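You operate a simulated robot arm through the tools that you are given. There is no shell and no other tool. Be economical: measure what you need, move in short steps, check, and stop when the job is done.

You are at the controls of a simulated two-armed robot. One attempt, no reset.

JOB
Dust the sill and the top of the blanket chest.
Fine: the duster is in the side table's drawer; put it back and shut the drawer. What is to be rubbed or washed off counts as gone when no trace of it is left.

Only the result counts: the job must be done as asked and must still hold three seconds after the hand-in. Knocking over, shifting, dropping, spilling or breaking anything else fails it. Flat cloth is picked up by pressing the open fingertips on it (5 to 10 N) and closing them slowly along it; thin cloth reads only 2 to 8 mm in the jaws.

ROBOT AND FRAMES
Two 7-joint arms with two-finger parallel grippers on one trunk, on a base that drives. Base frame: it is fixed to the floor where the robot stands at the start and does not move with it; the origin is under the middle of the robot, x ahead of it, y to its left, z up. Readings come in mm, degrees, newtons and seconds.
The left shoulder is at the start at [50, 187, 1032], the right one opposite. With the tool pointing down near the work surface each hand reaches from about 100 to 520 mm from the robot's upright axis, wherever it stands, measured 20 degrees to its own side. Places, roughly: blind crank [700, 500, 1300]; chest lid [400, 700, 500]; curtain [0, 1200, 1600]; dust on the sill [300, 1100, 1000]; inside of the table drawer on the window side [800, 100, 400]; table drawer on the window side [700, 100, 500]; vent slider [300, 1200, 1000]; window [600, 900, 1600]. Payload 3.43 kg a hand.
The TCP of each hand is the grasp point between the finger pads, 30 mm short of the fingertips. In the tool frame z runs along the fingers and y along their closing line. The gripper opens to 94 mm. The fingers are 28 mm wide and 10 mm thick; the gripper's body (50 by 96 mm) begins 55 mm behind the TCP.
Orientation is that of the tool frame in the base frame, as a unit quaternion [x, y, z, w]. With the fingers straight down and closing along the base's y, the tool's x points along the base's -x, its y along +y and its z along -z.

CONTROLS
- The arms move only by the tool arm_command. It takes "left_steps", "right_steps" or both (then of equal length, played together; a hand with none holds still); each is a list of rows, each a list of 2 entries, a list of its own where there are three numbers: the shift along the tool's x, y, z in m, then the turn, a rotation vector about the tool's x, y, z in rad. In form: [[[tx, ty, tz], [ax, ay, az]], ...]. A call has 1 to 10 rows; each row is the pose to reach, as a shift and turn from the pose commanded when the call began, along the tool's axes at that moment. "left_jaw" and "right_jaw" are, for a hand that has rows, the gripper command, from -1 (shut) to 1 (fully open), values between in proportion, set as the call begins (left out, the last holds). A row lasts 0.2 s, in which the tool goes at most 50 mm and 8.6 degrees; a call with a longer step from one row to the next is refused whole, and so is a gripper value outside its range. A pose out of reach is approached as far as the arm can. The call stops where the force on the tool passes 40 N (or 10 N more than at its start, if that is more) or the arm is blocked; 0.2 s more then pass. The fingers move at their own pace (about 153 mm/s each) and stop on an object; they squeeze with about 43 N. The grip force told is the motor's: it shows also when the fingers shut on nothing. Time passes only in rows, and 0.2 s behind the last, so rows that repeat a pose let the fingers close. The reply holds the time, the measured pose of the TCP, the force on the tool along the base axes, the opening and the grip force, in the units named above and with some noise, with the torque about the TCP (base axes, N m) and any sound that the robot's microphone picked up, and new pictures: "pictures" is both (left out), scene, wrist or none (wrist: the cameras of the hands that moved).
- Cameras (640 x 400 px; columns grow to the right, rows downward): "scene" is now at [130.9, 57.3, 1207.6]; the picture's right is [0.62, -0.79, 0.00], its down [-0.35, -0.28, -0.89] and it looks along [0.70, 0.55, -0.45] (base axes); focal length 214 px, centre (320, 200). "left" rides on the left gripper at [76, -14, -102] in its tool frame; the picture's right is [0.18, 0.98, 0.00], its down [-0.75, 0.14, -0.64] and it looks along [-0.63, 0.12, 0.77] (tool axes); focal length 243 px, centre (320, 200). "right" rides on the right gripper at [76, 14, -103] in its tool frame; the picture's right is [-0.18, 0.98, 0.00], its down [-0.75, -0.14, -0.64] and it looks along [-0.63, -0.12, 0.77] (tool axes); focal length 243 px, centre (320, 200). There is no depth. A picture from a camera that has moved, and an enlarged one, comes with that camera's place and axes in the base frame and with its lens.
- lift_body(by): slides the trunk up (or, below 0, down) by that many mm; the arms and the scene camera ride with it, the base frame stays. It gives what a move gives, with no picture.
- roll_base(legs): drives the robot by 1 to 6 legs, each [ahead, left, turn to the left] in mm, mm and degrees, along the robot's own axes; the way and the turn of a leg run together, so that a leg with both is an arc; at most 1500 mm and 180 degrees a leg. The arms and the cameras ride along, it lands a little off, and it stops where it bumps. It gives what a move gives, and a new picture of the scene camera.
- pan_tilt(pan, tilt): turns the head with the scene camera to pan (to the left, within 80 degrees either way) and tilt (down, from -29 to 69), counted from straight ahead of the robot. It gives what a move gives, and a new picture of the scene camera.
- inspect(camera, box): a new picture of the part [left, top, right, bottom] of that camera's present view, enlarged. The clock stands still meanwhile.
- close_job(): hands the job in; it is judged then, once.

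Work in short steps. Places have to be worked out from the pictures, the camera data and where the tool is seen: move nearer, look again, correct. Check each grasp and each placing, and mend what went wrong. You have 120 turns and 260 pictures in all, those below and enlarged ones among them. Open the grippers and draw the arms clear of the work before you hand the job in, unless the task says otherwise; then end with one line.

The tools are called after "Call:" as a command line: name --argument value ..., lists and objects as JSON in quotes. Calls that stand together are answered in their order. arm_command: Moves the arms, as the interface text tells. Its arguments: {"type":"object","properties":{"left_steps":{"type":"array"},"left_jaw":{"type":"number"},"right_steps":{"type":"array"},"right_jaw":{"type":"number"},"pictures":{"type":"string","enum":["both","scene","wrist","none"]}},"required":[]} The other tools are called the same way: lift_body (by) slides the trunk up or down; roll_base (legs) drives the base; pan_tilt (pan, tilt) turns the head that bears the scene camera; inspect (camera, box) takes an enlarged picture of a part of a camera's view; close_job () hands the job in.

At the start:

```text
time: 0.0
left_ee_pos: [336.4, 408.8, 1184.4]
left_tool_rot: [-0.001, 1.0, -0.001, 0.0]
left_wrist_force: [0.4, 0.2, 0.6]
left_moment: [0.01, -0.03, 0.03]
left_grip_width: 94.0
left_finger_force: 0.0
right_ee_pos: [338.7, 35.3, 1228.5]
right_tool_rot: [0.001, 1.0, 0.002, 0.001]
right_wrist_force: [-0.5, -0.8, 0.1]
right_moment: [-0.01, 0.01, 0.01]
right_grip_width: 93.8
right_finger_force: 0.1
trunk travel left (down, up): [-248.0, 184.0]
robot x, y, heading: [-1.0, 0.7, 0.2]
head pan, tilt: [38.1, 26.7]
```

scene: 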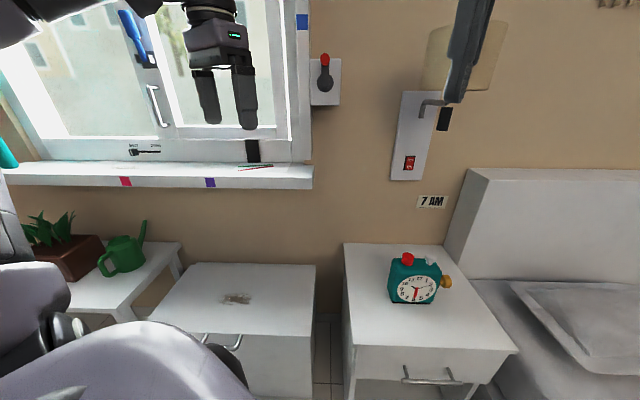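
right: 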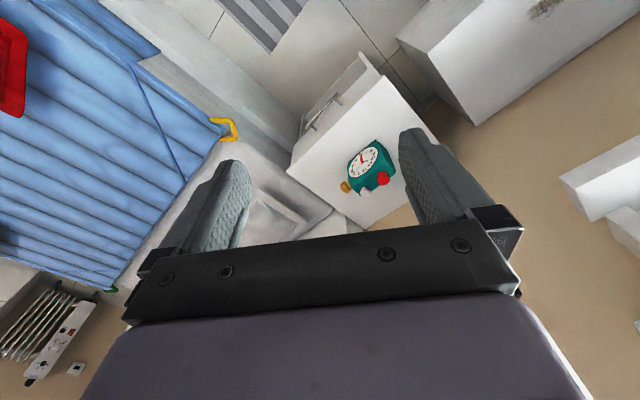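
left: 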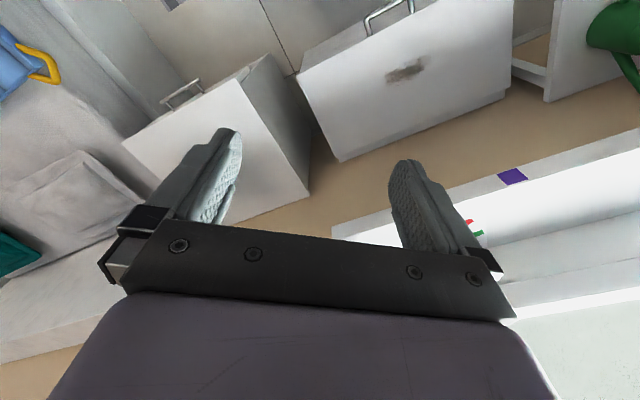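

The first pictures show the side table ahead and the chest to its left. I'll turn the head left to see the sill and the curtain.

Call:
pan_tilt --pan 70 --tilt 15

Call:
inspect --camera "left" --box '[320, 100, 640, 300]'

```text
time: 1.0
left_ee_pos: [335.6, 407.7, 1184.3]
left_tool_rot: [-0.001, 1.0, -0.001, 0.001]
left_wrist_force: [-0.3, -0.1, 0.2]
left_moment: [0.01, 0.01, -0.01]
left_grip_width: 94.1
left_finger_force: 0.2
right_ee_pos: [339.0, 35.4, 1229.3]
right_tool_rot: [0.0, 1.0, 0.002, 0.001]
right_wrist_force: [-0.3, 0.5, 0.6]
right_moment: [-0.02, 0.01, 0.02]
right_grip_width: 93.8
right_finger_force: 0.0
trunk travel left (down, up): [-248.0, 184.0]
robot x, y, heading: [-1.1, 4.0, 0.0]
head pan, tilt: [70.0, 15.0]
camera scene: at [90.8, 88.5, 1226.6], right [0.94, -0.34, 0.0], down [-0.09, -0.24, -0.97], along [0.33, 0.91, -0.26], focal length 214 px, centre (320, 200)
```

scene: 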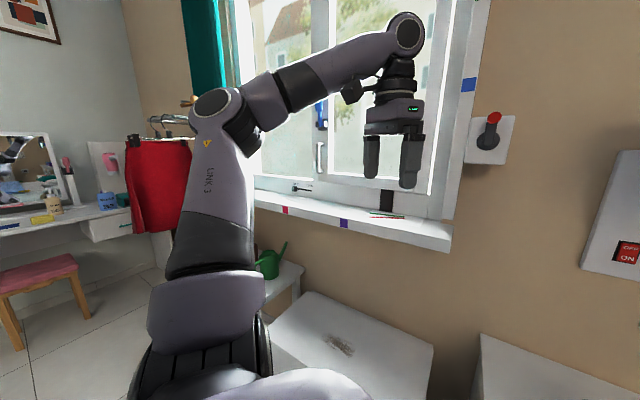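

```text
2.00 times, centred on (480, 200) of left
camera zoom: at [260.1, 394.2, 1287.1], right [-0.19, 0.98, 0.0], down [0.75, 0.14, 0.64], along [0.63, 0.12, -0.77], focal length 485 px, centre (0, 200)
```

zoom: 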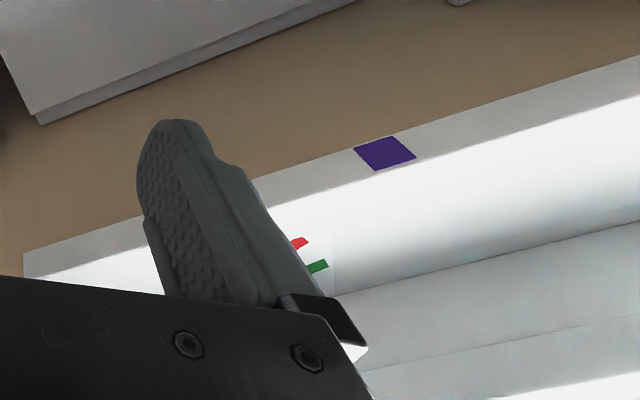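

I can see the sill with red and purple tags. I'll enlarge it to find the dust and to see the things standing on it.

Call:
inspect --camera "scene" --box '[240, 160, 460, 260]'

Call:
inspect --camera "scene" --box '[240, 260, 460, 400]'

```text
2.91 times, centred on (350, 210) of scene
camera zoom: at [90.8, 88.5, 1226.6], right [0.94, -0.34, 0.0], down [-0.09, -0.24, -0.97], along [0.33, 0.91, -0.26], focal length 624 px, centre (233, 171)
```

zoom: 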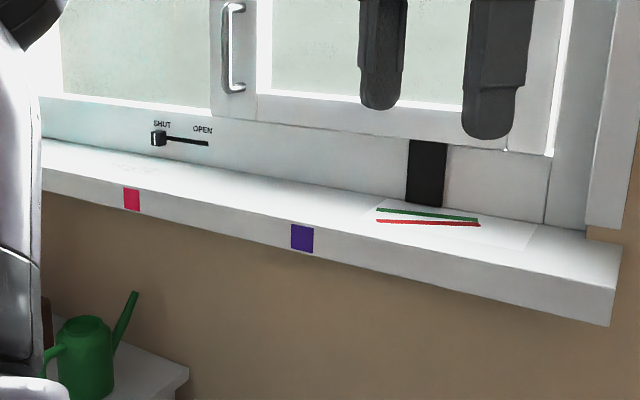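

```text
2.86 times, centred on (350, 330) of scene
camera zoom: at [90.8, 88.5, 1226.6], right [0.94, -0.34, 0.0], down [-0.09, -0.24, -0.97], along [0.33, 0.91, -0.26], focal length 613 px, centre (234, -171)
```

zoom: 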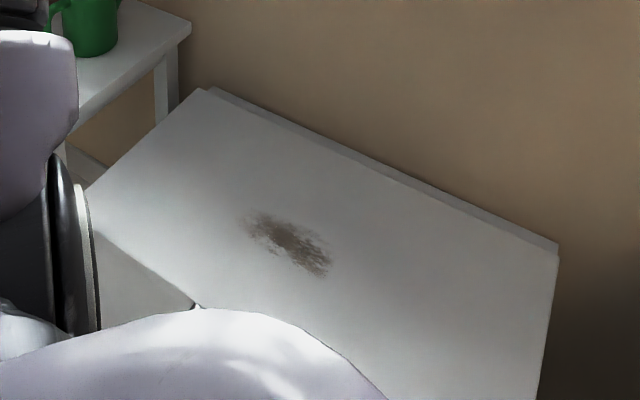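

There is faint dust on the sill behind the red tag, and a dark patch on the chest. Next I'll look at the side table.

Call:
pan_tilt --pan 10 --tilt 40

Call:
pan_tilt --pan -40 --tilt 35

```text
time: 2.3
left_ee_pos: [336.3, 407.8, 1184.1]
left_tool_rot: [-0.001, 1.0, 0.0, 0.001]
left_wrist_force: [-0.3, 0.0, -0.2]
left_moment: [0.01, 0.03, 0.01]
left_grip_width: 94.0
left_finger_force: 0.0
right_ee_pos: [339.2, 35.4, 1228.1]
right_tool_rot: [0.001, 1.0, 0.002, 0.001]
right_wrist_force: [0.8, -0.4, -0.2]
right_moment: [-0.02, -0.01, 0.0]
right_grip_width: 94.1
right_finger_force: 0.1
trunk travel left (down, up): [-248.0, 184.0]
robot x, y, heading: [-1.6, -0.8, 0.2]
head pan, tilt: [10.0, 40.0]
camera scene: at [142.5, 15.6, 1187.1], right [0.17, -0.98, 0.0], down [-0.63, -0.11, -0.77], along [0.75, 0.13, -0.64], focal length 214 px, centre (320, 200)
```

scene: 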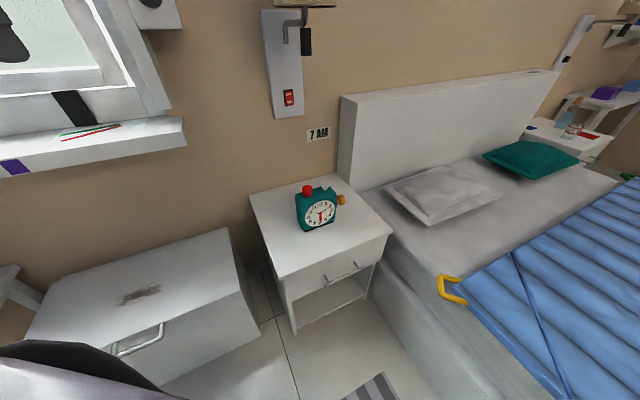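

```text
time: 3.5
left_ee_pos: [335.9, 408.6, 1183.1]
left_tool_rot: [-0.001, 1.0, 0.0, 0.001]
left_wrist_force: [0.0, 0.4, -0.1]
left_moment: [-0.02, 0.0, 0.0]
left_grip_width: 94.1
left_finger_force: 0.0
right_ee_pos: [340.3, 32.9, 1232.2]
right_tool_rot: [0.003, 1.0, 0.006, 0.001]
right_wrist_force: [-0.5, -0.6, -0.7]
right_moment: [0.0, -0.02, 0.04]
right_grip_width: 94.0
right_finger_force: 0.0
trunk travel left (down, up): [-248.0, 184.0]
robot x, y, heading: [-5.0, 0.8, -0.1]
head pan, tilt: [-40.0, 35.0]
camera scene: at [144.1, -7.0, 1188.6], right [-0.09, -1.0, 0.0], down [-0.63, 0.06, -0.78], along [0.77, -0.07, -0.63], focal length 214 px, centre (320, 200)
```

scene: 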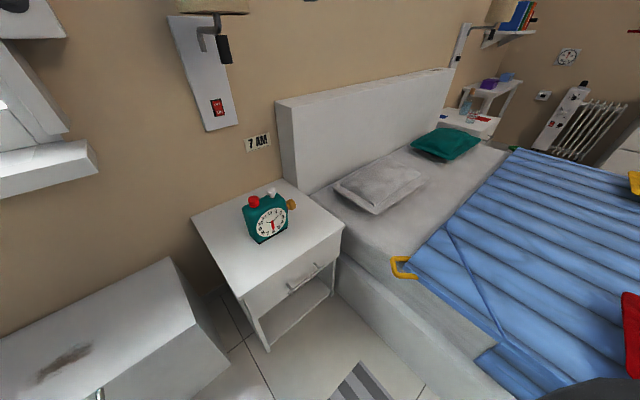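

My estimates: room turned about 35°, table front face roughly 488 mm along the wall normal, table top z≈590, handle near (567, 9, 500). Chest top is z≈490 and sill top z≈950. I'll turn to face the table and step right.

Call:
roll_base --legs '[[0, 0, 35], [0, -150, 0]]'

Call:
pan_tilt --pan -15 --tilt 50

```text
time: 6.5
left_ee_pos: [129.1, 403.1, 1183.8]
left_tool_rot: [-0.3, 0.954, -0.001, 0.001]
left_wrist_force: [0.1, -0.3, -0.8]
left_moment: [0.01, 0.0, 0.02]
left_grip_width: 93.8
left_finger_force: 0.1
right_ee_pos: [347.0, 96.4, 1232.3]
right_tool_rot: [-0.296, 0.955, 0.007, -0.002]
right_wrist_force: [-0.6, -0.4, -0.2]
right_moment: [0.0, 0.05, -0.03]
right_grip_width: 94.2
right_finger_force: 0.1
trunk travel left (down, up): [-248.0, 184.0]
robot x, y, heading: [82.3, -122.7, 34.7]
head pan, tilt: [-40.0, 35.0]
camera scene: at [209.7, -48.3, 1188.8], right [0.49, -0.87, 0.0], down [-0.55, -0.31, -0.78], along [0.68, 0.38, -0.63], focal length 214 px, centre (320, 200)
```

scene: 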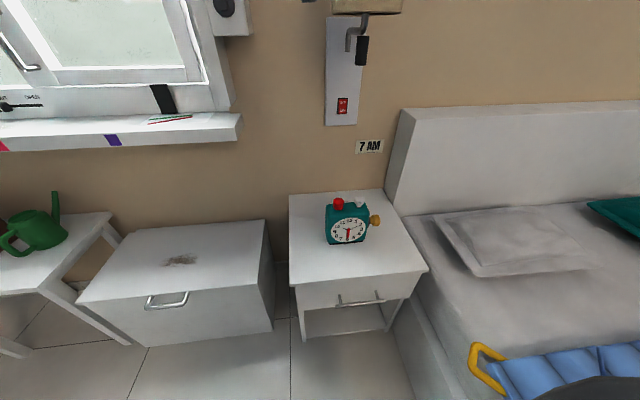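

```text
time: 7.4
left_ee_pos: [129.3, 403.2, 1183.9]
left_tool_rot: [-0.3, 0.954, 0.0, 0.001]
left_wrist_force: [0.0, 0.4, 0.0]
left_moment: [0.0, 0.01, 0.02]
left_grip_width: 93.8
left_finger_force: 0.1
right_ee_pos: [349.0, 96.9, 1232.1]
right_tool_rot: [-0.296, 0.955, 0.006, -0.002]
right_wrist_force: [0.2, 0.8, 0.4]
right_moment: [-0.01, 0.04, 0.04]
right_grip_width: 93.7
right_finger_force: 0.0
trunk travel left (down, up): [-248.0, 184.0]
robot x, y, heading: [87.2, -126.9, 34.8]
head pan, tilt: [-15.0, 50.0]
camera scene: at [210.4, -67.9, 1176.1], right [0.28, -0.96, 0.0], down [-0.71, -0.2, -0.67], along [0.65, 0.19, -0.74], focal length 214 px, centre (320, 200)
```

scene: 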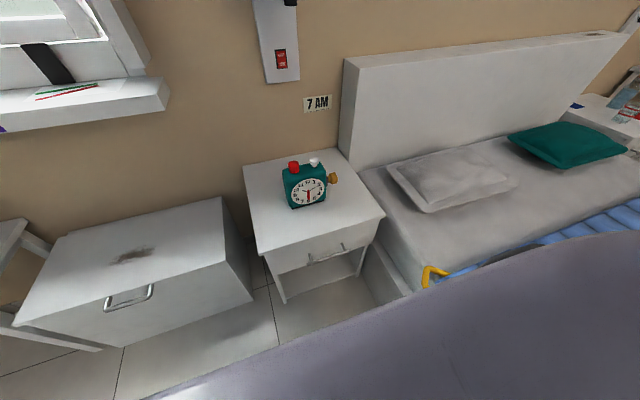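

Facing the table now, with the handle about 465 mm ahead, 167 mm to the right and at z≈520. I'll bring the right hand down and out to its side, yawing it so the fingers can later close vertically.

Call:
arm_command --right_steps '[[[0.001, -0.02, 0.043], [0, 0, 0.149]], [[0.002, -0.04, 0.086], [0, 0, 0.298]], [[0.003, -0.06, 0.129], [0, 0, 0.447]], [[0.004, -0.08, 0.172], [0, 0, 0.596]], [[0.005, -0.1, 0.215], [0, 0, 0.745]], [[0.006, -0.12, 0.258], [0, 0, 0.894]], [[0.007, -0.14, 0.301], [0, 0, 1.043]], [[0.008, -0.16, 0.344], [0, 0, 1.192]], [[0.009, -0.18, 0.387], [0, 0, 1.341]], [[0.01, -0.199, 0.43], [0, 0, 1.49]]]' --right_jaw 0.3 --pictures "wrist"

```text
time: 9.6
left_ee_pos: [127.8, 401.7, 1183.8]
left_tool_rot: [-0.3, 0.954, 0.0, 0.001]
left_wrist_force: [-0.8, -0.2, -0.8]
left_moment: [0.01, 0.03, 0.01]
left_grip_width: 94.0
left_finger_force: 0.1
right_ee_pos: [448.9, -67.4, 796.7]
right_tool_rot: [0.431, 0.902, 0.005, -0.005]
right_wrist_force: [-0.4, -0.4, 0.3]
right_moment: [-0.01, -0.02, -0.02]
right_grip_width: 61.4
right_finger_force: 0.0
trunk travel left (down, up): [-248.0, 184.0]
robot x, y, heading: [85.5, -121.9, 34.7]
head pan, tilt: [-15.0, 50.0]
camera right: at [413.4, -0.6, 900.6], right [0.88, 0.47, 0.0], down [0.37, -0.68, 0.63], along [0.3, -0.56, -0.78], focal length 243 px, centre (320, 200)
```

right: 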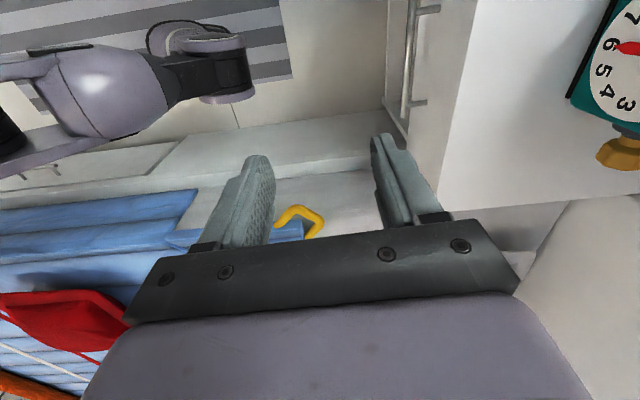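

The right hand is over the handle. The bar lies near (558, 1, 515) along the drawer front. I'll pitch the hand to point forward, 30° below level, and stop about 100 mm short of the bar.

Call:
arm_command --right_steps '[[[-0.001, 0.005, 0.029], [-0.131, -0.005, 0.008]], [[-0.0025, 0.01, 0.058], [-0.262, -0.009, 0.016]], [[-0.004, 0.015, 0.087], [-0.393, -0.014, 0.024]], [[-0.005, 0.02, 0.1155], [-0.5235, -0.0185, 0.032]], [[-0.006, 0.025, 0.144], [-0.654, -0.023, 0.04]], [[-0.0075, 0.03, 0.173], [-0.785, -0.028, 0.048]], [[-0.009, 0.035, 0.202], [-0.916, -0.032, 0.056]], [[-0.01, 0.0396, 0.231], [-1.047, -0.037, 0.0635]]]' --right_jaw 0.3

```text
time: 11.4
left_ee_pos: [127.7, 403.9, 1184.6]
left_tool_rot: [-0.3, 0.954, 0.0, 0.0]
left_wrist_force: [0.5, -0.2, 0.2]
left_moment: [0.0, 0.03, -0.01]
left_grip_width: 93.9
left_finger_force: 0.2
right_ee_pos: [444.9, 44.4, 631.8]
right_tool_rot: [0.414, 0.766, 0.429, 0.239]
right_wrist_force: [-0.1, -0.2, 0.1]
right_moment: [0.0, -0.02, -0.01]
right_grip_width: 60.9
right_finger_force: 0.1
right hand out of reach, approached as far as the arm can: row 5, 6, 7, 8
trunk travel left (down, up): [-248.0, 184.0]
robot x, y, heading: [84.8, -122.4, 35.0]
head pan, tilt: [-15.0, 50.0]
camera scene: at [206.8, -63.3, 1173.0], right [0.34, -0.94, 0.0], down [-0.72, -0.26, -0.64], along [0.6, 0.22, -0.77], focal length 214 px, centre (320, 200)
camera right: at [336.3, 65.6, 696.6], right [0.52, 0.13, 0.84], down [-0.11, -0.97, 0.22], along [0.84, -0.21, -0.49], focal length 243 px, centre (320, 200)
```

scene: 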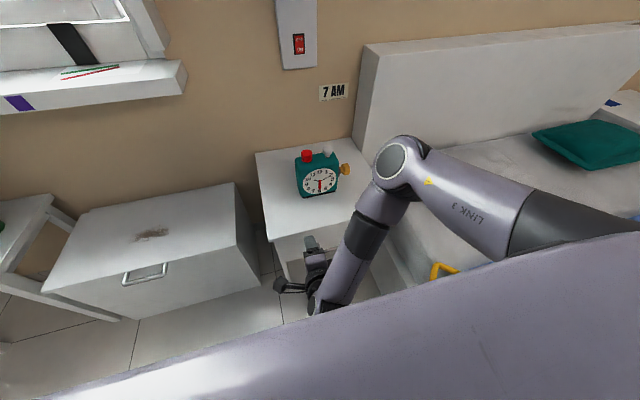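
right: 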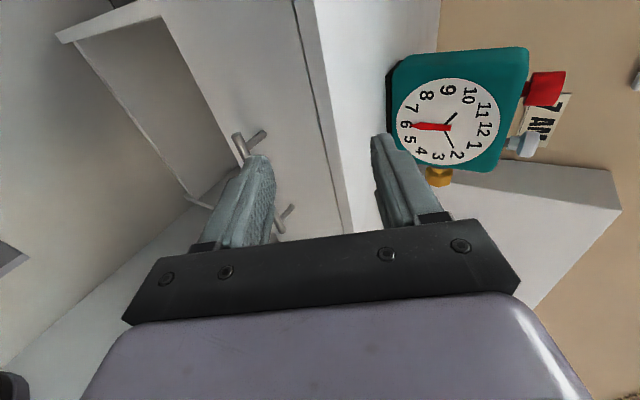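

The hand came up short because the robot stands too close for a level hand. I'll back up 190 mm and aim again.

Call:
roll_base --legs '[[-190, 0, 0]]'

```text
time: 12.9
left_ee_pos: [-27.2, 294.5, 1185.2]
left_tool_rot: [-0.302, 0.953, 0.001, 0.001]
left_wrist_force: [0.5, -0.7, 0.1]
left_moment: [0.03, 0.02, 0.0]
left_grip_width: 94.2
left_finger_force: 0.0
right_ee_pos: [288.8, -62.8, 632.6]
right_tool_rot: [0.412, 0.768, 0.429, 0.236]
right_wrist_force: [0.3, 0.1, -0.4]
right_moment: [0.0, 0.03, -0.01]
right_grip_width: 61.0
right_finger_force: 0.0
trunk travel left (down, up): [-248.0, 184.0]
robot x, y, heading: [-70.1, -232.3, 34.9]
head pan, tilt: [-15.0, 50.0]
camera scene: at [51.9, -171.3, 1173.0], right [0.34, -0.94, 0.0], down [-0.72, -0.26, -0.64], along [0.6, 0.22, -0.77], focal length 214 px, centre (320, 200)
```

scene: 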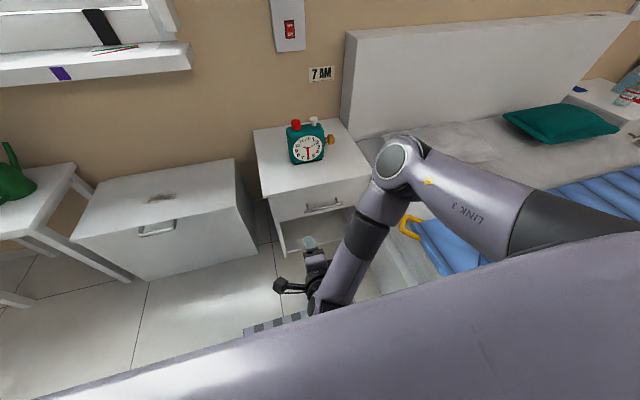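

The orientation is right and only the position fell short. I'll send one zero row to see where the commanded pose now lies.

Call:
arm_command --right_steps '[[[0, 0, 0], [0, 0, 0]]]' --pictures "none"

```text
time: 13.3
left_ee_pos: [-27.4, 295.8, 1184.4]
left_tool_rot: [-0.302, 0.953, 0.001, 0.0]
left_wrist_force: [0.0, 0.5, -0.3]
left_moment: [-0.02, -0.02, -0.04]
left_grip_width: 93.9
left_finger_force: 0.0
right_ee_pos: [288.3, -62.4, 632.2]
right_tool_rot: [0.413, 0.768, 0.429, 0.236]
right_wrist_force: [-1.1, 0.4, 0.3]
right_moment: [-0.02, 0.05, -0.02]
right_grip_width: 61.0
right_finger_force: 0.0
trunk travel left (down, up): [-248.0, 184.0]
robot x, y, heading: [-70.8, -227.4, 35.1]
head pan, tilt: [-15.0, 50.0]
```

The commanded pose matches the measured one. I'm moving to the pre-grasp, about 100 mm in front of the bar.

Call:
arm_command --right_steps '[[[-0.0194, 0.0062, 0.0344], [0, 0.007, -0.005]], [[-0.0388, 0.0124, 0.0688], [0, 0.015, -0.009]], [[-0.0582, 0.0186, 0.1032], [0, 0.022, -0.014]], [[-0.0776, 0.0248, 0.1376], [0, 0.03, -0.018]], [[-0.097, 0.031, 0.172], [0, 0.037, -0.023]]]' --right_jaw 0.3

```text
time: 14.5
left_ee_pos: [-26.5, 295.1, 1183.0]
left_tool_rot: [-0.302, 0.953, 0.0, 0.0]
left_wrist_force: [0.6, 0.4, -0.4]
left_moment: [0.03, 0.0, -0.03]
left_grip_width: 94.0
left_finger_force: 0.0
right_ee_pos: [474.7, 8.4, 595.3]
right_tool_rot: [0.41, 0.781, 0.408, 0.237]
right_wrist_force: [0.9, -0.4, 0.2]
right_moment: [-0.02, 0.02, 0.01]
right_grip_width: 61.4
right_finger_force: 0.1
right hand out of reach, approached as far as the arm can: row 1, 2, 3, 4, 5
trunk travel left (down, up): [-248.0, 184.0]
robot x, y, heading: [-68.7, -235.2, 35.0]
head pan, tilt: [-15.0, 50.0]
camera scene: at [52.6, -171.3, 1172.9], right [0.34, -0.94, 0.0], down [-0.72, -0.26, -0.64], along [0.6, 0.22, -0.77], focal length 214 px, centre (320, 200)
camera right: at [368.4, 32.1, 661.6], right [0.54, 0.17, 0.82], down [-0.1, -0.96, 0.27], along [0.83, -0.23, -0.5], focal length 243 px, centre (320, 200)
```

scene: 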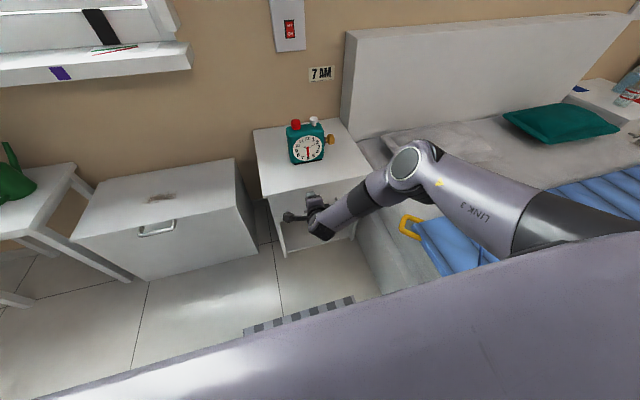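
right: 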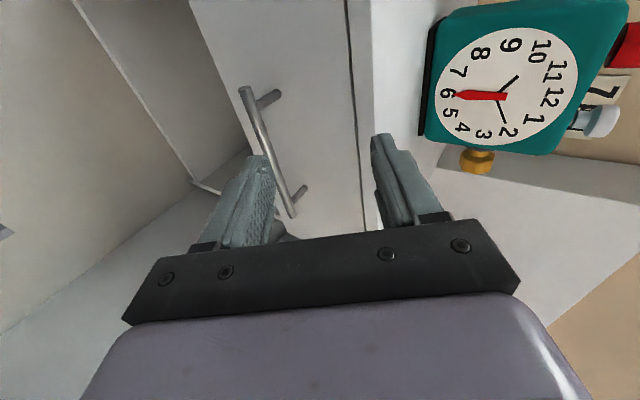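

The bar centre works out at about (563, 2, 485). The arm can't get further right or lower from here, so I'll move the base right and slightly back, and slide the trunk down to bring the hand to bar height.

Call:
roll_base --legs '[[-20, -56, 2]]'

Call:
lift_body --by -105

Call:
arm_command --right_steps '[[[0, 0, 0], [0, 0, 0]]]' --right_jaw 1.0 --pictures "wrist"

```text
time: 15.5
left_ee_pos: [-30.5, 239.8, 1184.8]
left_tool_rot: [-0.318, 0.948, 0.0, 0.001]
left_wrist_force: [-0.4, 0.1, 0.0]
left_moment: [0.02, 0.0, -0.01]
left_grip_width: 93.9
left_finger_force: 0.0
right_ee_pos: [483.2, -28.8, 596.7]
right_tool_rot: [0.397, 0.787, 0.412, 0.23]
right_wrist_force: [-0.2, -0.6, -0.5]
right_moment: [-0.04, 0.06, 0.01]
right_grip_width: 61.0
right_finger_force: 0.0
trunk travel left (down, up): [-248.0, 184.0]
robot x, y, heading: [-52.0, -291.2, 36.6]
head pan, tilt: [-15.0, 50.0]
camera scene: at [66.6, -224.0, 1173.0], right [0.37, -0.93, 0.0], down [-0.71, -0.29, -0.64], along [0.6, 0.24, -0.77], focal length 214 px, centre (320, 200)
```

scene: 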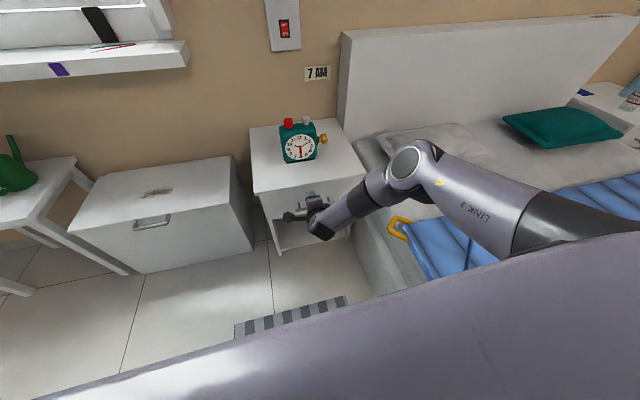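

```text
time: 16.9
left_ee_pos: [-29.8, 240.4, 1077.0]
left_tool_rot: [-0.318, 0.948, 0.001, 0.001]
left_wrist_force: [0.8, 0.6, 0.3]
left_moment: [-0.01, 0.0, 0.0]
left_grip_width: 94.0
left_finger_force: 0.0
right_ee_pos: [483.9, -28.3, 491.8]
right_tool_rot: [0.397, 0.787, 0.412, 0.23]
right_wrist_force: [0.7, -0.2, -0.4]
right_moment: [-0.01, 0.0, -0.04]
right_grip_width: 61.3
right_finger_force: 0.0
trunk travel left (down, up): [-143.0, 289.0]
robot x, y, heading: [-53.5, -288.2, 37.0]
head pan, tilt: [-15.0, 50.0]
```

```text
time: 17.3
left_ee_pos: [-29.6, 240.5, 1078.7]
left_tool_rot: [-0.318, 0.948, 0.0, 0.0]
left_wrist_force: [0.4, 0.3, 0.6]
left_moment: [-0.01, 0.01, -0.03]
left_grip_width: 94.0
left_finger_force: 0.0
right_ee_pos: [483.5, -28.1, 491.4]
right_tool_rot: [0.398, 0.787, 0.413, 0.228]
right_wrist_force: [0.0, -1.1, -0.4]
right_moment: [0.01, -0.03, -0.02]
right_grip_width: 93.9
right_finger_force: 0.1
trunk travel left (down, up): [-143.0, 289.0]
robot x, y, heading: [-51.0, -291.2, 37.0]
head pan, tilt: [-15.0, 50.0]
camera right: at [375.0, -9.3, 557.3], right [0.54, 0.19, 0.82], down [-0.07, -0.96, 0.26], along [0.84, -0.2, -0.5], focal length 243 px, centre (320, 200)
```

right: 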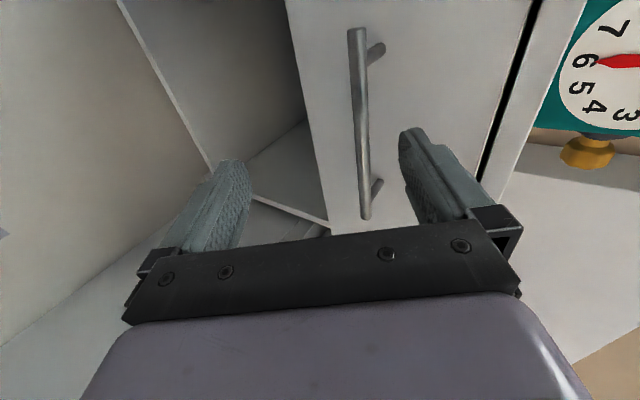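

The bar is triangulated: centre (568, −2, 474), with the drawer front about 28 mm behind it. I'll narrow the jaw to 30 mm so the upper finger clears the front, then drive nearer and drop the trunk 6 mm.

Call:
lift_body --by -6

Call:
roll_base --legs '[[40, -30, 0]]'

Call:
arm_command --right_steps '[[[0, 0, 0], [0, 0, 0]], [[0, 0, 0], [0, 0, 0]]]' --right_jaw -0.32 --pictures "wrist"

```text
time: 17.8
left_ee_pos: [-28.7, 240.4, 1073.1]
left_tool_rot: [-0.318, 0.948, 0.0, 0.001]
left_wrist_force: [0.2, 0.2, 0.7]
left_moment: [-0.02, 0.02, -0.01]
left_grip_width: 94.0
left_finger_force: 0.0
right_ee_pos: [482.8, -29.3, 485.5]
right_tool_rot: [0.397, 0.787, 0.413, 0.229]
right_wrist_force: [-0.6, 0.1, -0.8]
right_moment: [-0.03, 0.03, -0.02]
right_grip_width: 94.3
right_finger_force: 0.0
trunk travel left (down, up): [-137.0, 295.0]
robot x, y, heading: [-54.7, -284.7, 36.9]
head pan, tilt: [-15.0, 50.0]
```

```text
time: 18.7
left_ee_pos: [21.3, 240.9, 1073.1]
left_tool_rot: [-0.317, 0.948, 0.0, -0.001]
left_wrist_force: [0.0, -1.2, 0.2]
left_moment: [-0.03, -0.04, -0.02]
left_grip_width: 94.0
left_finger_force: 0.0
right_ee_pos: [533.0, -29.5, 485.3]
right_tool_rot: [0.397, 0.787, 0.413, 0.229]
right_wrist_force: [-0.6, -0.1, 0.7]
right_moment: [0.01, 0.03, -0.03]
right_grip_width: 94.0
right_finger_force: 0.0
trunk travel left (down, up): [-137.0, 295.0]
robot x, y, heading: [-2.3, -289.9, 36.6]
head pan, tilt: [-15.0, 50.0]
camera scene: at [116.0, -223.8, 1061.9], right [0.37, -0.93, 0.0], down [-0.71, -0.29, -0.64], along [0.6, 0.24, -0.77], focal length 214 px, centre (320, 200)
```

scene: 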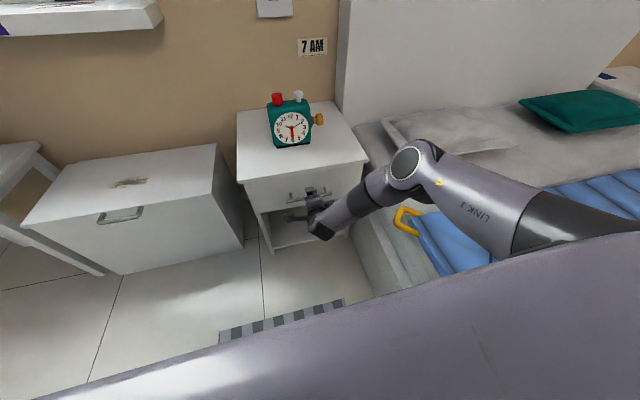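

```text
time: 19.3
left_ee_pos: [21.0, 240.3, 1073.6]
left_tool_rot: [-0.317, 0.948, 0.0, 0.0]
left_wrist_force: [-0.1, -0.7, 0.1]
left_moment: [0.03, 0.01, 0.02]
left_grip_width: 94.1
left_finger_force: 0.1
right_ee_pos: [533.3, -27.6, 484.9]
right_tool_rot: [0.398, 0.787, 0.412, 0.229]
right_wrist_force: [-0.2, 0.5, -0.4]
right_moment: [0.02, 0.01, 0.0]
right_grip_width: 32.2
right_finger_force: 0.0
trunk travel left (down, up): [-137.0, 295.0]
robot x, y, heading: [-4.2, -286.4, 37.1]
head pan, tilt: [-15.0, 50.0]
camera right: at [424.6, -9.5, 551.2], right [0.54, 0.19, 0.82], down [-0.07, -0.96, 0.26], along [0.84, -0.2, -0.5], focal length 243 px, centre (320, 200)
```

right: 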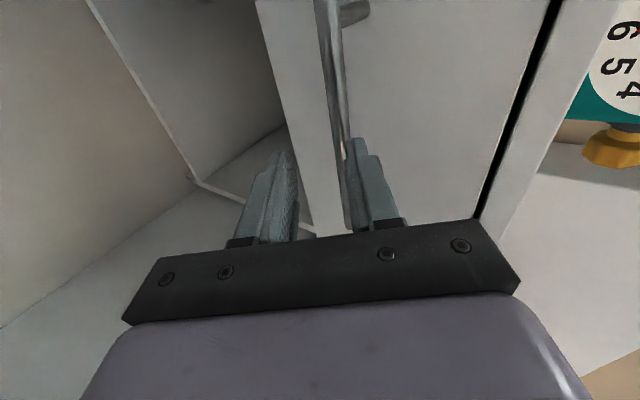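

The hand is lined up and the bar will slide between the fingers. I'll drive 27 mm ahead and then close.

Call:
roll_base --legs '[[27, -1, 0]]'

Call:
arm_command --right_steps '[[[0, 0, 0], [0, 0, 0]]]' --pictures "wrist"

```text
time: 20.2
left_ee_pos: [43.3, 256.0, 1073.6]
left_tool_rot: [-0.318, 0.948, 0.0, 0.001]
left_wrist_force: [-0.1, 0.0, -0.9]
left_moment: [0.01, -0.03, 0.03]
left_grip_width: 94.1
left_finger_force: 0.0
right_ee_pos: [555.3, -13.0, 485.9]
right_tool_rot: [0.397, 0.787, 0.413, 0.229]
right_wrist_force: [-0.2, -1.1, 0.4]
right_moment: [-0.03, 0.02, -0.01]
right_grip_width: 32.1
right_finger_force: 0.0
trunk travel left (down, up): [-137.0, 295.0]
robot x, y, heading: [17.1, -271.0, 37.0]
head pan, tilt: [-15.0, 50.0]
camera scene: at [138.3, -208.3, 1061.9], right [0.37, -0.93, 0.0], down [-0.71, -0.29, -0.64], along [0.6, 0.24, -0.77], focal length 214 px, centre (320, 200)
```

scene: 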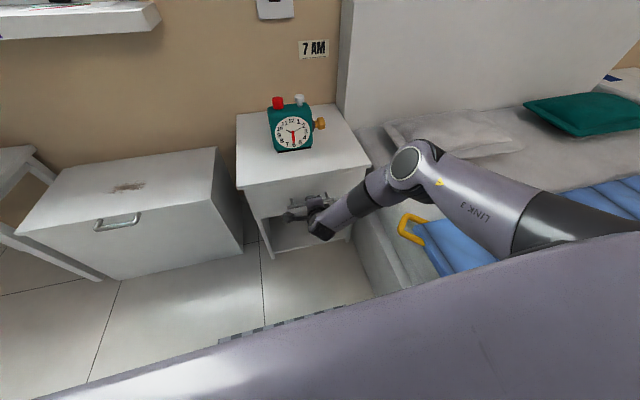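

```text
time: 20.6
left_ee_pos: [44.1, 255.4, 1073.4]
left_tool_rot: [-0.318, 0.948, 0.001, 0.001]
left_wrist_force: [0.8, -0.1, 0.1]
left_moment: [0.03, -0.04, 0.01]
left_grip_width: 93.8
left_finger_force: 0.1
right_ee_pos: [555.4, -13.0, 485.9]
right_tool_rot: [0.398, 0.787, 0.412, 0.23]
right_wrist_force: [0.6, 1.2, -0.3]
right_moment: [-0.02, -0.01, 0.01]
right_grip_width: 31.8
right_finger_force: 0.1
trunk travel left (down, up): [-137.0, 295.0]
robot x, y, heading: [16.1, -271.3, 36.8]
head pan, tilt: [-15.0, 50.0]
camera right: at [447.0, 5.8, 551.2], right [0.54, 0.19, 0.82], down [-0.07, -0.96, 0.26], along [0.84, -0.2, -0.5], focal length 243 px, centre (320, 200)
```

right: 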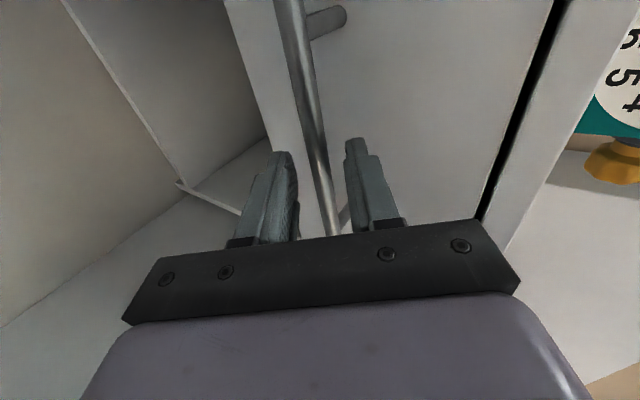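

The bar lies between the fingers, so I'll close on it.

Call:
arm_command --right_steps '[[[0, 0, 0], [0, 0, 0]], [[0, 0, 0], [0, 0, 0]]]' --right_jaw -1 --pictures "wrist"

```text
time: 21.2
left_ee_pos: [44.0, 254.6, 1073.5]
left_tool_rot: [-0.316, 0.949, 0.001, 0.001]
left_wrist_force: [-0.5, -0.2, -0.7]
left_moment: [-0.01, 0.0, -0.01]
left_grip_width: 93.8
left_finger_force: 0.0
right_ee_pos: [554.2, -13.8, 485.0]
right_tool_rot: [0.399, 0.787, 0.412, 0.229]
right_wrist_force: [0.4, -0.7, 0.4]
right_moment: [1.07, 0.81, -0.74]
right_grip_width: 12.0
right_finger_force: 45.3
trunk travel left (down, up): [-137.0, 295.0]
robot x, y, heading: [19.6, -271.0, 36.8]
head pan, tilt: [-15.0, 50.0]
camera right: at [447.2, 6.0, 551.5], right [0.54, 0.19, 0.82], down [-0.07, -0.96, 0.26], along [0.84, -0.2, -0.5], focal length 243 px, centre (320, 200)
```

right: 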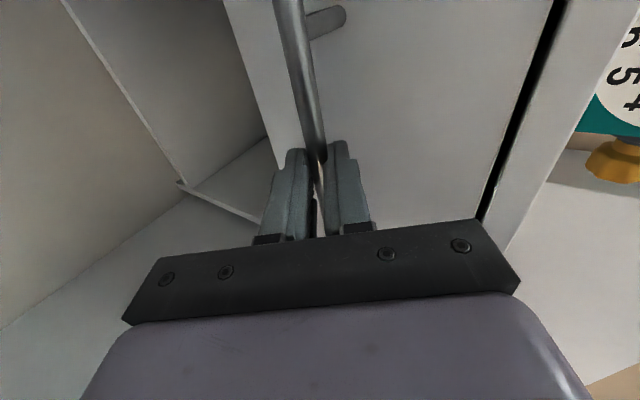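

The bar is gripped at 12 mm. I'll pull the drawer by driving back along the normal, slowly, and watch the forces.

Call:
roll_base --legs '[[-100, 2, 0]]'

```text
time: 22.3
left_ee_pos: [-40.0, 196.5, 1072.7]
left_tool_rot: [-0.319, 0.948, 0.0, 0.0]
left_wrist_force: [-0.7, -0.7, 0.3]
left_moment: [-0.04, 0.01, -0.01]
left_grip_width: 93.7
left_finger_force: 0.2
right_ee_pos: [473.6, -73.0, 485.2]
right_tool_rot: [0.398, 0.787, 0.412, 0.231]
right_wrist_force: [1.8, -4.7, -0.5]
right_moment: [0.83, 0.58, -0.73]
right_grip_width: 12.0
right_finger_force: 45.4
trunk travel left (down, up): [-137.0, 295.0]
robot x, y, heading: [-58.9, -333.2, 36.9]
head pan, tilt: [-15.0, 50.0]
camera scene: at [55.5, -268.2, 1061.9], right [0.37, -0.93, 0.0], down [-0.71, -0.29, -0.64], along [0.6, 0.24, -0.77], focal length 214 px, centre (320, 200)
```

scene: 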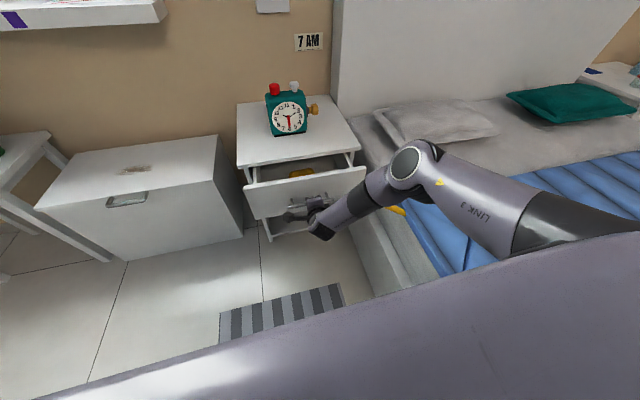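

The drawer slides easily and something yellow shows inside. I'll pull another 110 mm.

Call:
roll_base --legs '[[-110, 5, 0]]'

```text
time: 23.5
left_ee_pos: [-127.7, 135.4, 1073.7]
left_tool_rot: [-0.317, 0.948, 0.0, 0.0]
left_wrist_force: [0.7, 1.1, -0.3]
left_moment: [-0.02, -0.03, 0.0]
left_grip_width: 94.0
left_finger_force: 0.0
right_ee_pos: [385.9, -135.0, 484.2]
right_tool_rot: [0.4, 0.786, 0.411, 0.231]
right_wrist_force: [7.8, -12.4, 0.8]
right_moment: [1.0, 0.65, -0.5]
right_grip_width: 12.0
right_finger_force: 45.1
trunk travel left (down, up): [-137.0, 295.0]
robot x, y, heading: [-151.6, -390.3, 37.0]
head pan, tilt: [-15.0, 50.0]
camera scene: at [-32.0, -328.4, 1061.9], right [0.37, -0.93, 0.0], down [-0.71, -0.29, -0.64], along [0.6, 0.24, -0.77], focal length 214 px, centre (320, 200)
```

scene: 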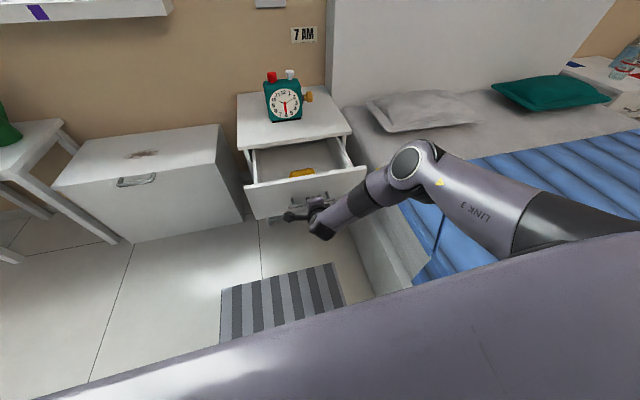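

It is open about 210 mm with a little sideways strain, which is enough. I'll enlarge the inside of the drawer, and then let go.

Call:
inspect --camera "scene" --box '[230, 110, 390, 230]'

Call:
arm_command --right_steps '[[[0, 0, 0], [0, 0, 0]], [[0, 0, 0], [0, 0, 0]]]' --right_jaw -0.2 --pictures "wrist"

```text
3.33 times, centred on (310, 170) of scene
camera zoom: at [-32.0, -328.4, 1061.9], right [0.37, -0.93, 0.0], down [-0.71, -0.29, -0.64], along [0.6, 0.24, -0.77], focal length 715 px, centre (353, 300)
```

zoom: 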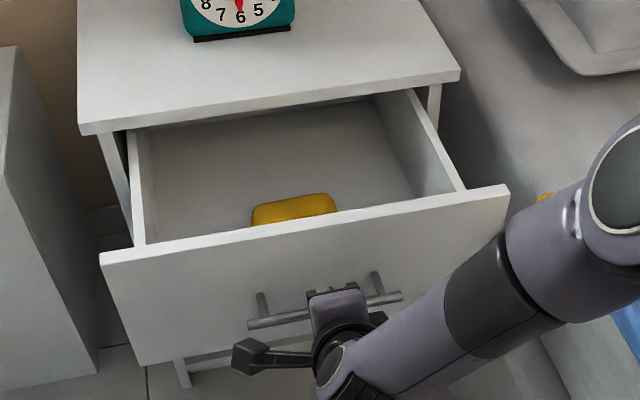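

```text
time: 24.1
left_ee_pos: [-128.6, 135.5, 1071.7]
left_tool_rot: [-0.318, 0.948, 0.0, 0.0]
left_wrist_force: [0.4, 0.4, 0.9]
left_moment: [-0.04, 0.02, 0.03]
left_grip_width: 94.0
left_finger_force: 0.1
right_ee_pos: [386.6, -135.2, 485.3]
right_tool_rot: [0.399, 0.786, 0.411, 0.232]
right_wrist_force: [0.4, -0.3, 0.3]
right_moment: [-0.03, 0.02, -0.03]
right_grip_width: 37.8
right_finger_force: 0.1
trunk travel left (down, up): [-137.0, 295.0]
robot x, y, heading: [-148.5, -392.4, 36.8]
head pan, tilt: [-15.0, 50.0]
camera right: at [278.6, -115.1, 550.8], right [0.53, 0.19, 0.82], down [-0.07, -0.96, 0.27], along [0.84, -0.2, -0.5], focal length 243 px, centre (320, 200)
```

right: 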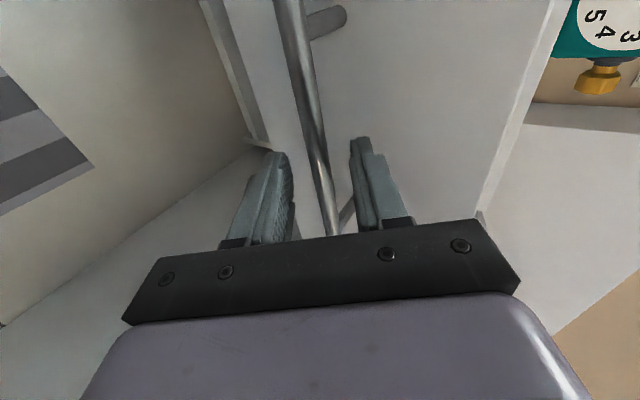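

The duster is a yellow pad near the front of the drawer. I'll back the open fingers straight off the bar and raise the trunk again. Then I'll point the right hand down.

Call:
roll_base --legs '[[-70, 0, 0]]'

Call:
lift_body --by 150

Call:
arm_command --right_steps '[[[-0.007, 0.003, -0.024], [0.124, 0, 0]], [[-0.014, 0.005, -0.047], [0.249, 0, 0]], [[-0.021, 0.008, -0.071], [0.373, 0, 0]], [[-0.028, 0.011, -0.095], [0.4975, 0, 0]], [[-0.036, 0.014, -0.118], [0.622, 0, 0]], [[-0.043, 0.0165, -0.142], [0.746, 0, 0]], [[-0.05, 0.019, -0.165], [0.87, 0, 0]], [[-0.057, 0.022, -0.189], [0.995, 0, 0]]]' --right_jaw 1.0 --pictures "both"

```text
time: 25.1
left_ee_pos: [-181.7, 93.8, 1073.7]
left_tool_rot: [-0.317, 0.948, 0.0, 0.0]
left_wrist_force: [-0.4, -0.3, -0.1]
left_moment: [-0.01, 0.01, -0.01]
left_grip_width: 94.1
left_finger_force: 0.1
right_ee_pos: [331.9, -176.5, 485.1]
right_tool_rot: [0.399, 0.786, 0.411, 0.232]
right_wrist_force: [-0.8, -0.7, 0.9]
right_moment: [-0.01, -0.02, 0.0]
right_grip_width: 37.5
right_finger_force: 0.1
trunk travel left (down, up): [-137.0, 295.0]
robot x, y, heading: [-207.1, -433.6, 36.8]
head pan, tilt: [-15.0, 50.0]
camera scene: at [-87.6, -369.5, 1062.0], right [0.37, -0.93, 0.0], down [-0.71, -0.29, -0.64], along [0.6, 0.24, -0.77], focal length 214 px, centre (320, 200)
```

scene: 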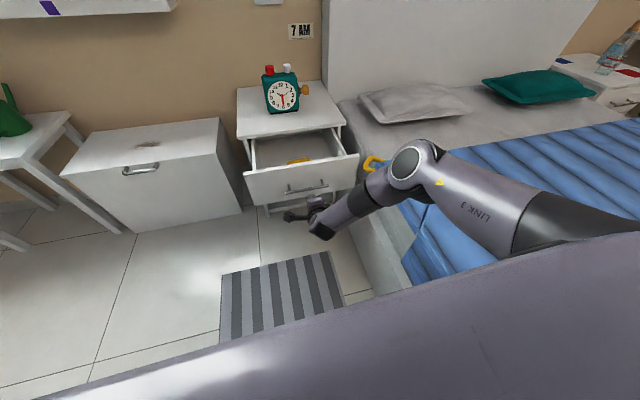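

```text
time: 26.9
left_ee_pos: [-182.8, 93.7, 1224.4]
left_tool_rot: [-0.317, 0.948, 0.0, 0.001]
left_wrist_force: [0.0, -0.1, -1.1]
left_moment: [-0.04, 0.01, -0.01]
left_grip_width: 94.0
left_finger_force: 0.2
right_ee_pos: [331.0, -177.2, 635.3]
right_tool_rot: [0.399, 0.786, 0.411, 0.232]
right_wrist_force: [-0.8, -0.5, 0.4]
right_moment: [0.01, 0.0, -0.02]
right_grip_width: 37.6
right_finger_force: 0.1
trunk travel left (down, up): [-287.0, 145.0]
robot x, y, heading: [-206.8, -434.8, 36.8]
head pan, tilt: [-15.0, 50.0]
```

```text
time: 28.7
left_ee_pos: [-182.0, 92.6, 1223.3]
left_tool_rot: [-0.317, 0.948, 0.0, 0.0]
left_wrist_force: [0.9, -0.4, -0.3]
left_moment: [0.07, -0.02, 0.01]
left_grip_width: 93.8
left_finger_force: 0.1
right_ee_pos: [243.3, -303.9, 762.3]
right_tool_rot: [0.462, 0.887, -0.015, 0.013]
right_wrist_force: [0.1, -0.4, -0.5]
right_moment: [0.01, 0.01, -0.03]
right_grip_width: 93.7
right_finger_force: 0.0
trunk travel left (down, up): [-287.0, 145.0]
robot x, y, heading: [-205.6, -437.8, 37.2]
head pan, tilt: [-15.0, 50.0]
camera scene: at [-87.5, -369.6, 1211.9], right [0.37, -0.93, 0.0], down [-0.71, -0.29, -0.64], along [0.6, 0.24, -0.77], focal length 214 px, centre (320, 200)
camera right: at [209.4, -228.4, 860.9], right [0.91, 0.41, -0.01], down [0.31, -0.67, 0.67], along [0.27, -0.61, -0.74], focal length 243 px, centre (320, 200)
```

scene: 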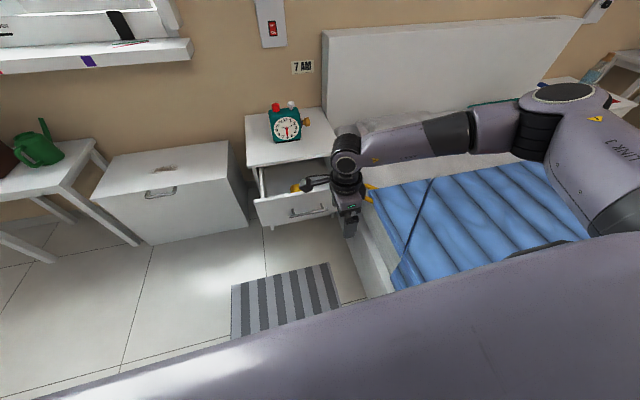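
right: 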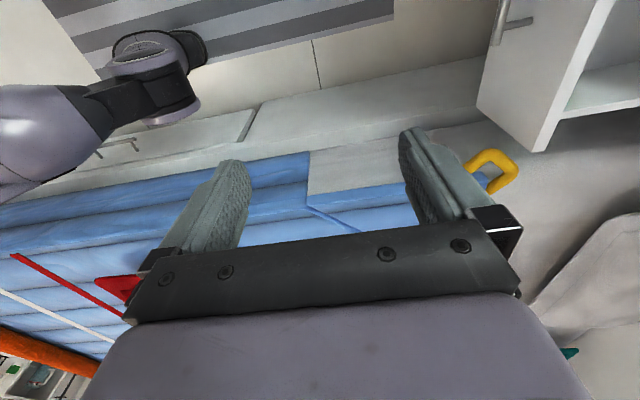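

The hand points down at z 762. I'll drive ahead about 330 mm and left 50 mm so that it hangs over the open drawer, and look down.

Call:
roll_base --legs '[[330, 50, -1.5]]'

Call:
inspect --camera "right" --box '[0, 0, 640, 400]'

```text
time: 30.9
left_ee_pos: [74.1, 332.5, 1222.9]
left_tool_rot: [-0.304, 0.953, 0.0, -0.001]
left_wrist_force: [0.0, -0.3, 0.5]
left_moment: [0.02, 0.02, 0.01]
left_grip_width: 94.0
left_finger_force: 0.0
right_ee_pos: [486.7, -76.7, 761.2]
right_tool_rot: [0.474, 0.881, -0.013, 0.013]
right_wrist_force: [0.6, -0.4, 0.4]
right_moment: [0.01, 0.04, 0.02]
right_grip_width: 94.0
right_finger_force: 0.0
trunk travel left (down, up): [-287.0, 145.0]
robot x, y, heading: [33.3, -198.2, 35.1]
head pan, tilt: [-15.0, 50.0]
camera scene: at [155.3, -134.4, 1211.9], right [0.35, -0.94, 0.0], down [-0.72, -0.27, -0.64], along [0.6, 0.22, -0.77], focal length 214 px, centre (320, 200)
```

scene: 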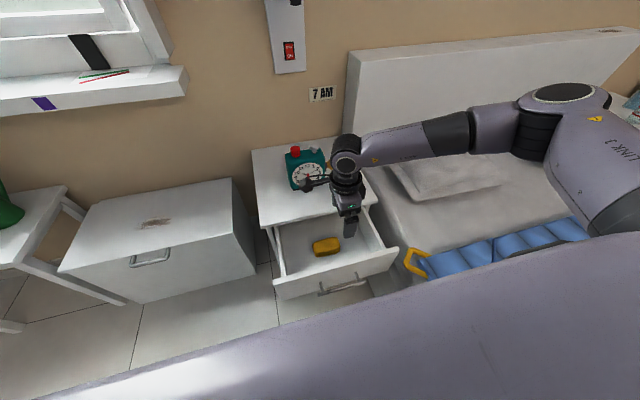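

```text
1.00 times, centred on (320, 200) of right
camera zoom: at [456.1, -1.4, 860.5], right [0.92, 0.39, -0.01], down [0.29, -0.68, 0.67], along [0.26, -0.62, -0.74], focal length 243 px, centre (320, 200)
```

zoom: 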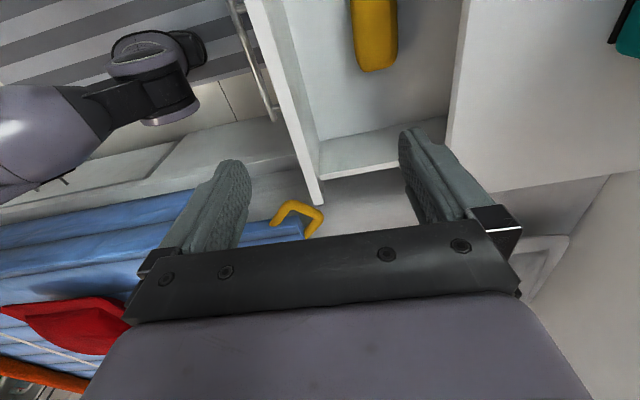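

The duster is a yellow block about 110 mm long along the drawer, centred near (547, −18, 430). It lies close to the table edge, so I'll first draw the drawer out a bit more: shut fingers down behind the front panel, then drive back.

Call:
arm_command --right_steps '[[[0, 0, 0.048], [0, 0, 0]], [[0, 0, 0.096], [0, 0, 0]], [[0, 0, 0.144], [0, 0, 0]], [[0, 0, 0.192], [0, 0, 0]], [[0, 0, 0.235], [0, 0, 0]]]' --right_jaw -1

```text
time: 32.1
left_ee_pos: [73.5, 331.1, 1224.3]
left_tool_rot: [-0.303, 0.953, 0.001, 0.0]
left_wrist_force: [-0.5, -0.4, 0.1]
left_moment: [-0.02, -0.01, 0.01]
left_grip_width: 94.1
left_finger_force: 0.1
right_ee_pos: [487.9, -84.9, 527.0]
right_tool_rot: [0.474, 0.88, -0.013, 0.013]
right_wrist_force: [-0.5, 0.1, 0.4]
right_moment: [0.0, -0.01, -0.03]
right_grip_width: 0.1
right_finger_force: 32.6
trunk travel left (down, up): [-287.0, 145.0]
robot x, y, heading: [35.2, -196.8, 35.3]
head pan, tilt: [-15.0, 50.0]
camera scene: at [155.1, -134.6, 1212.0], right [0.35, -0.94, 0.0], down [-0.72, -0.27, -0.64], along [0.6, 0.22, -0.77], focal length 214 px, centre (320, 200)
camera right: at [458.5, -9.1, 625.3], right [0.92, 0.39, 0.0], down [0.29, -0.68, 0.67], along [0.26, -0.62, -0.74], focal length 243 px, centre (320, 200)
```

scene: 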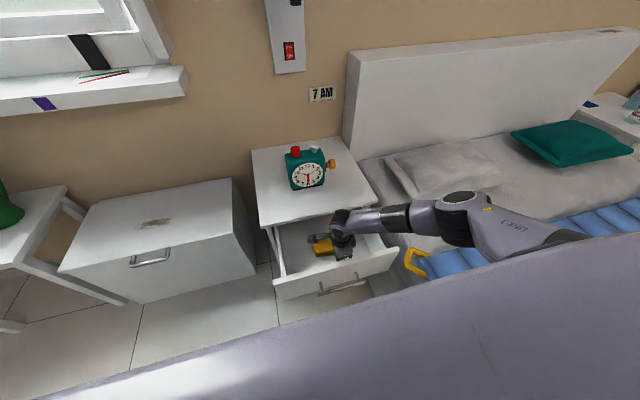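
right: 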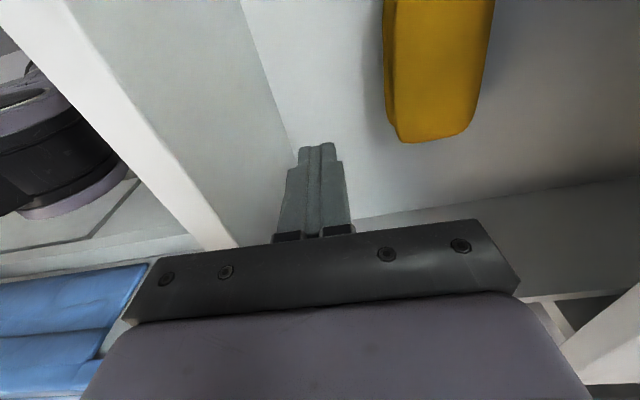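

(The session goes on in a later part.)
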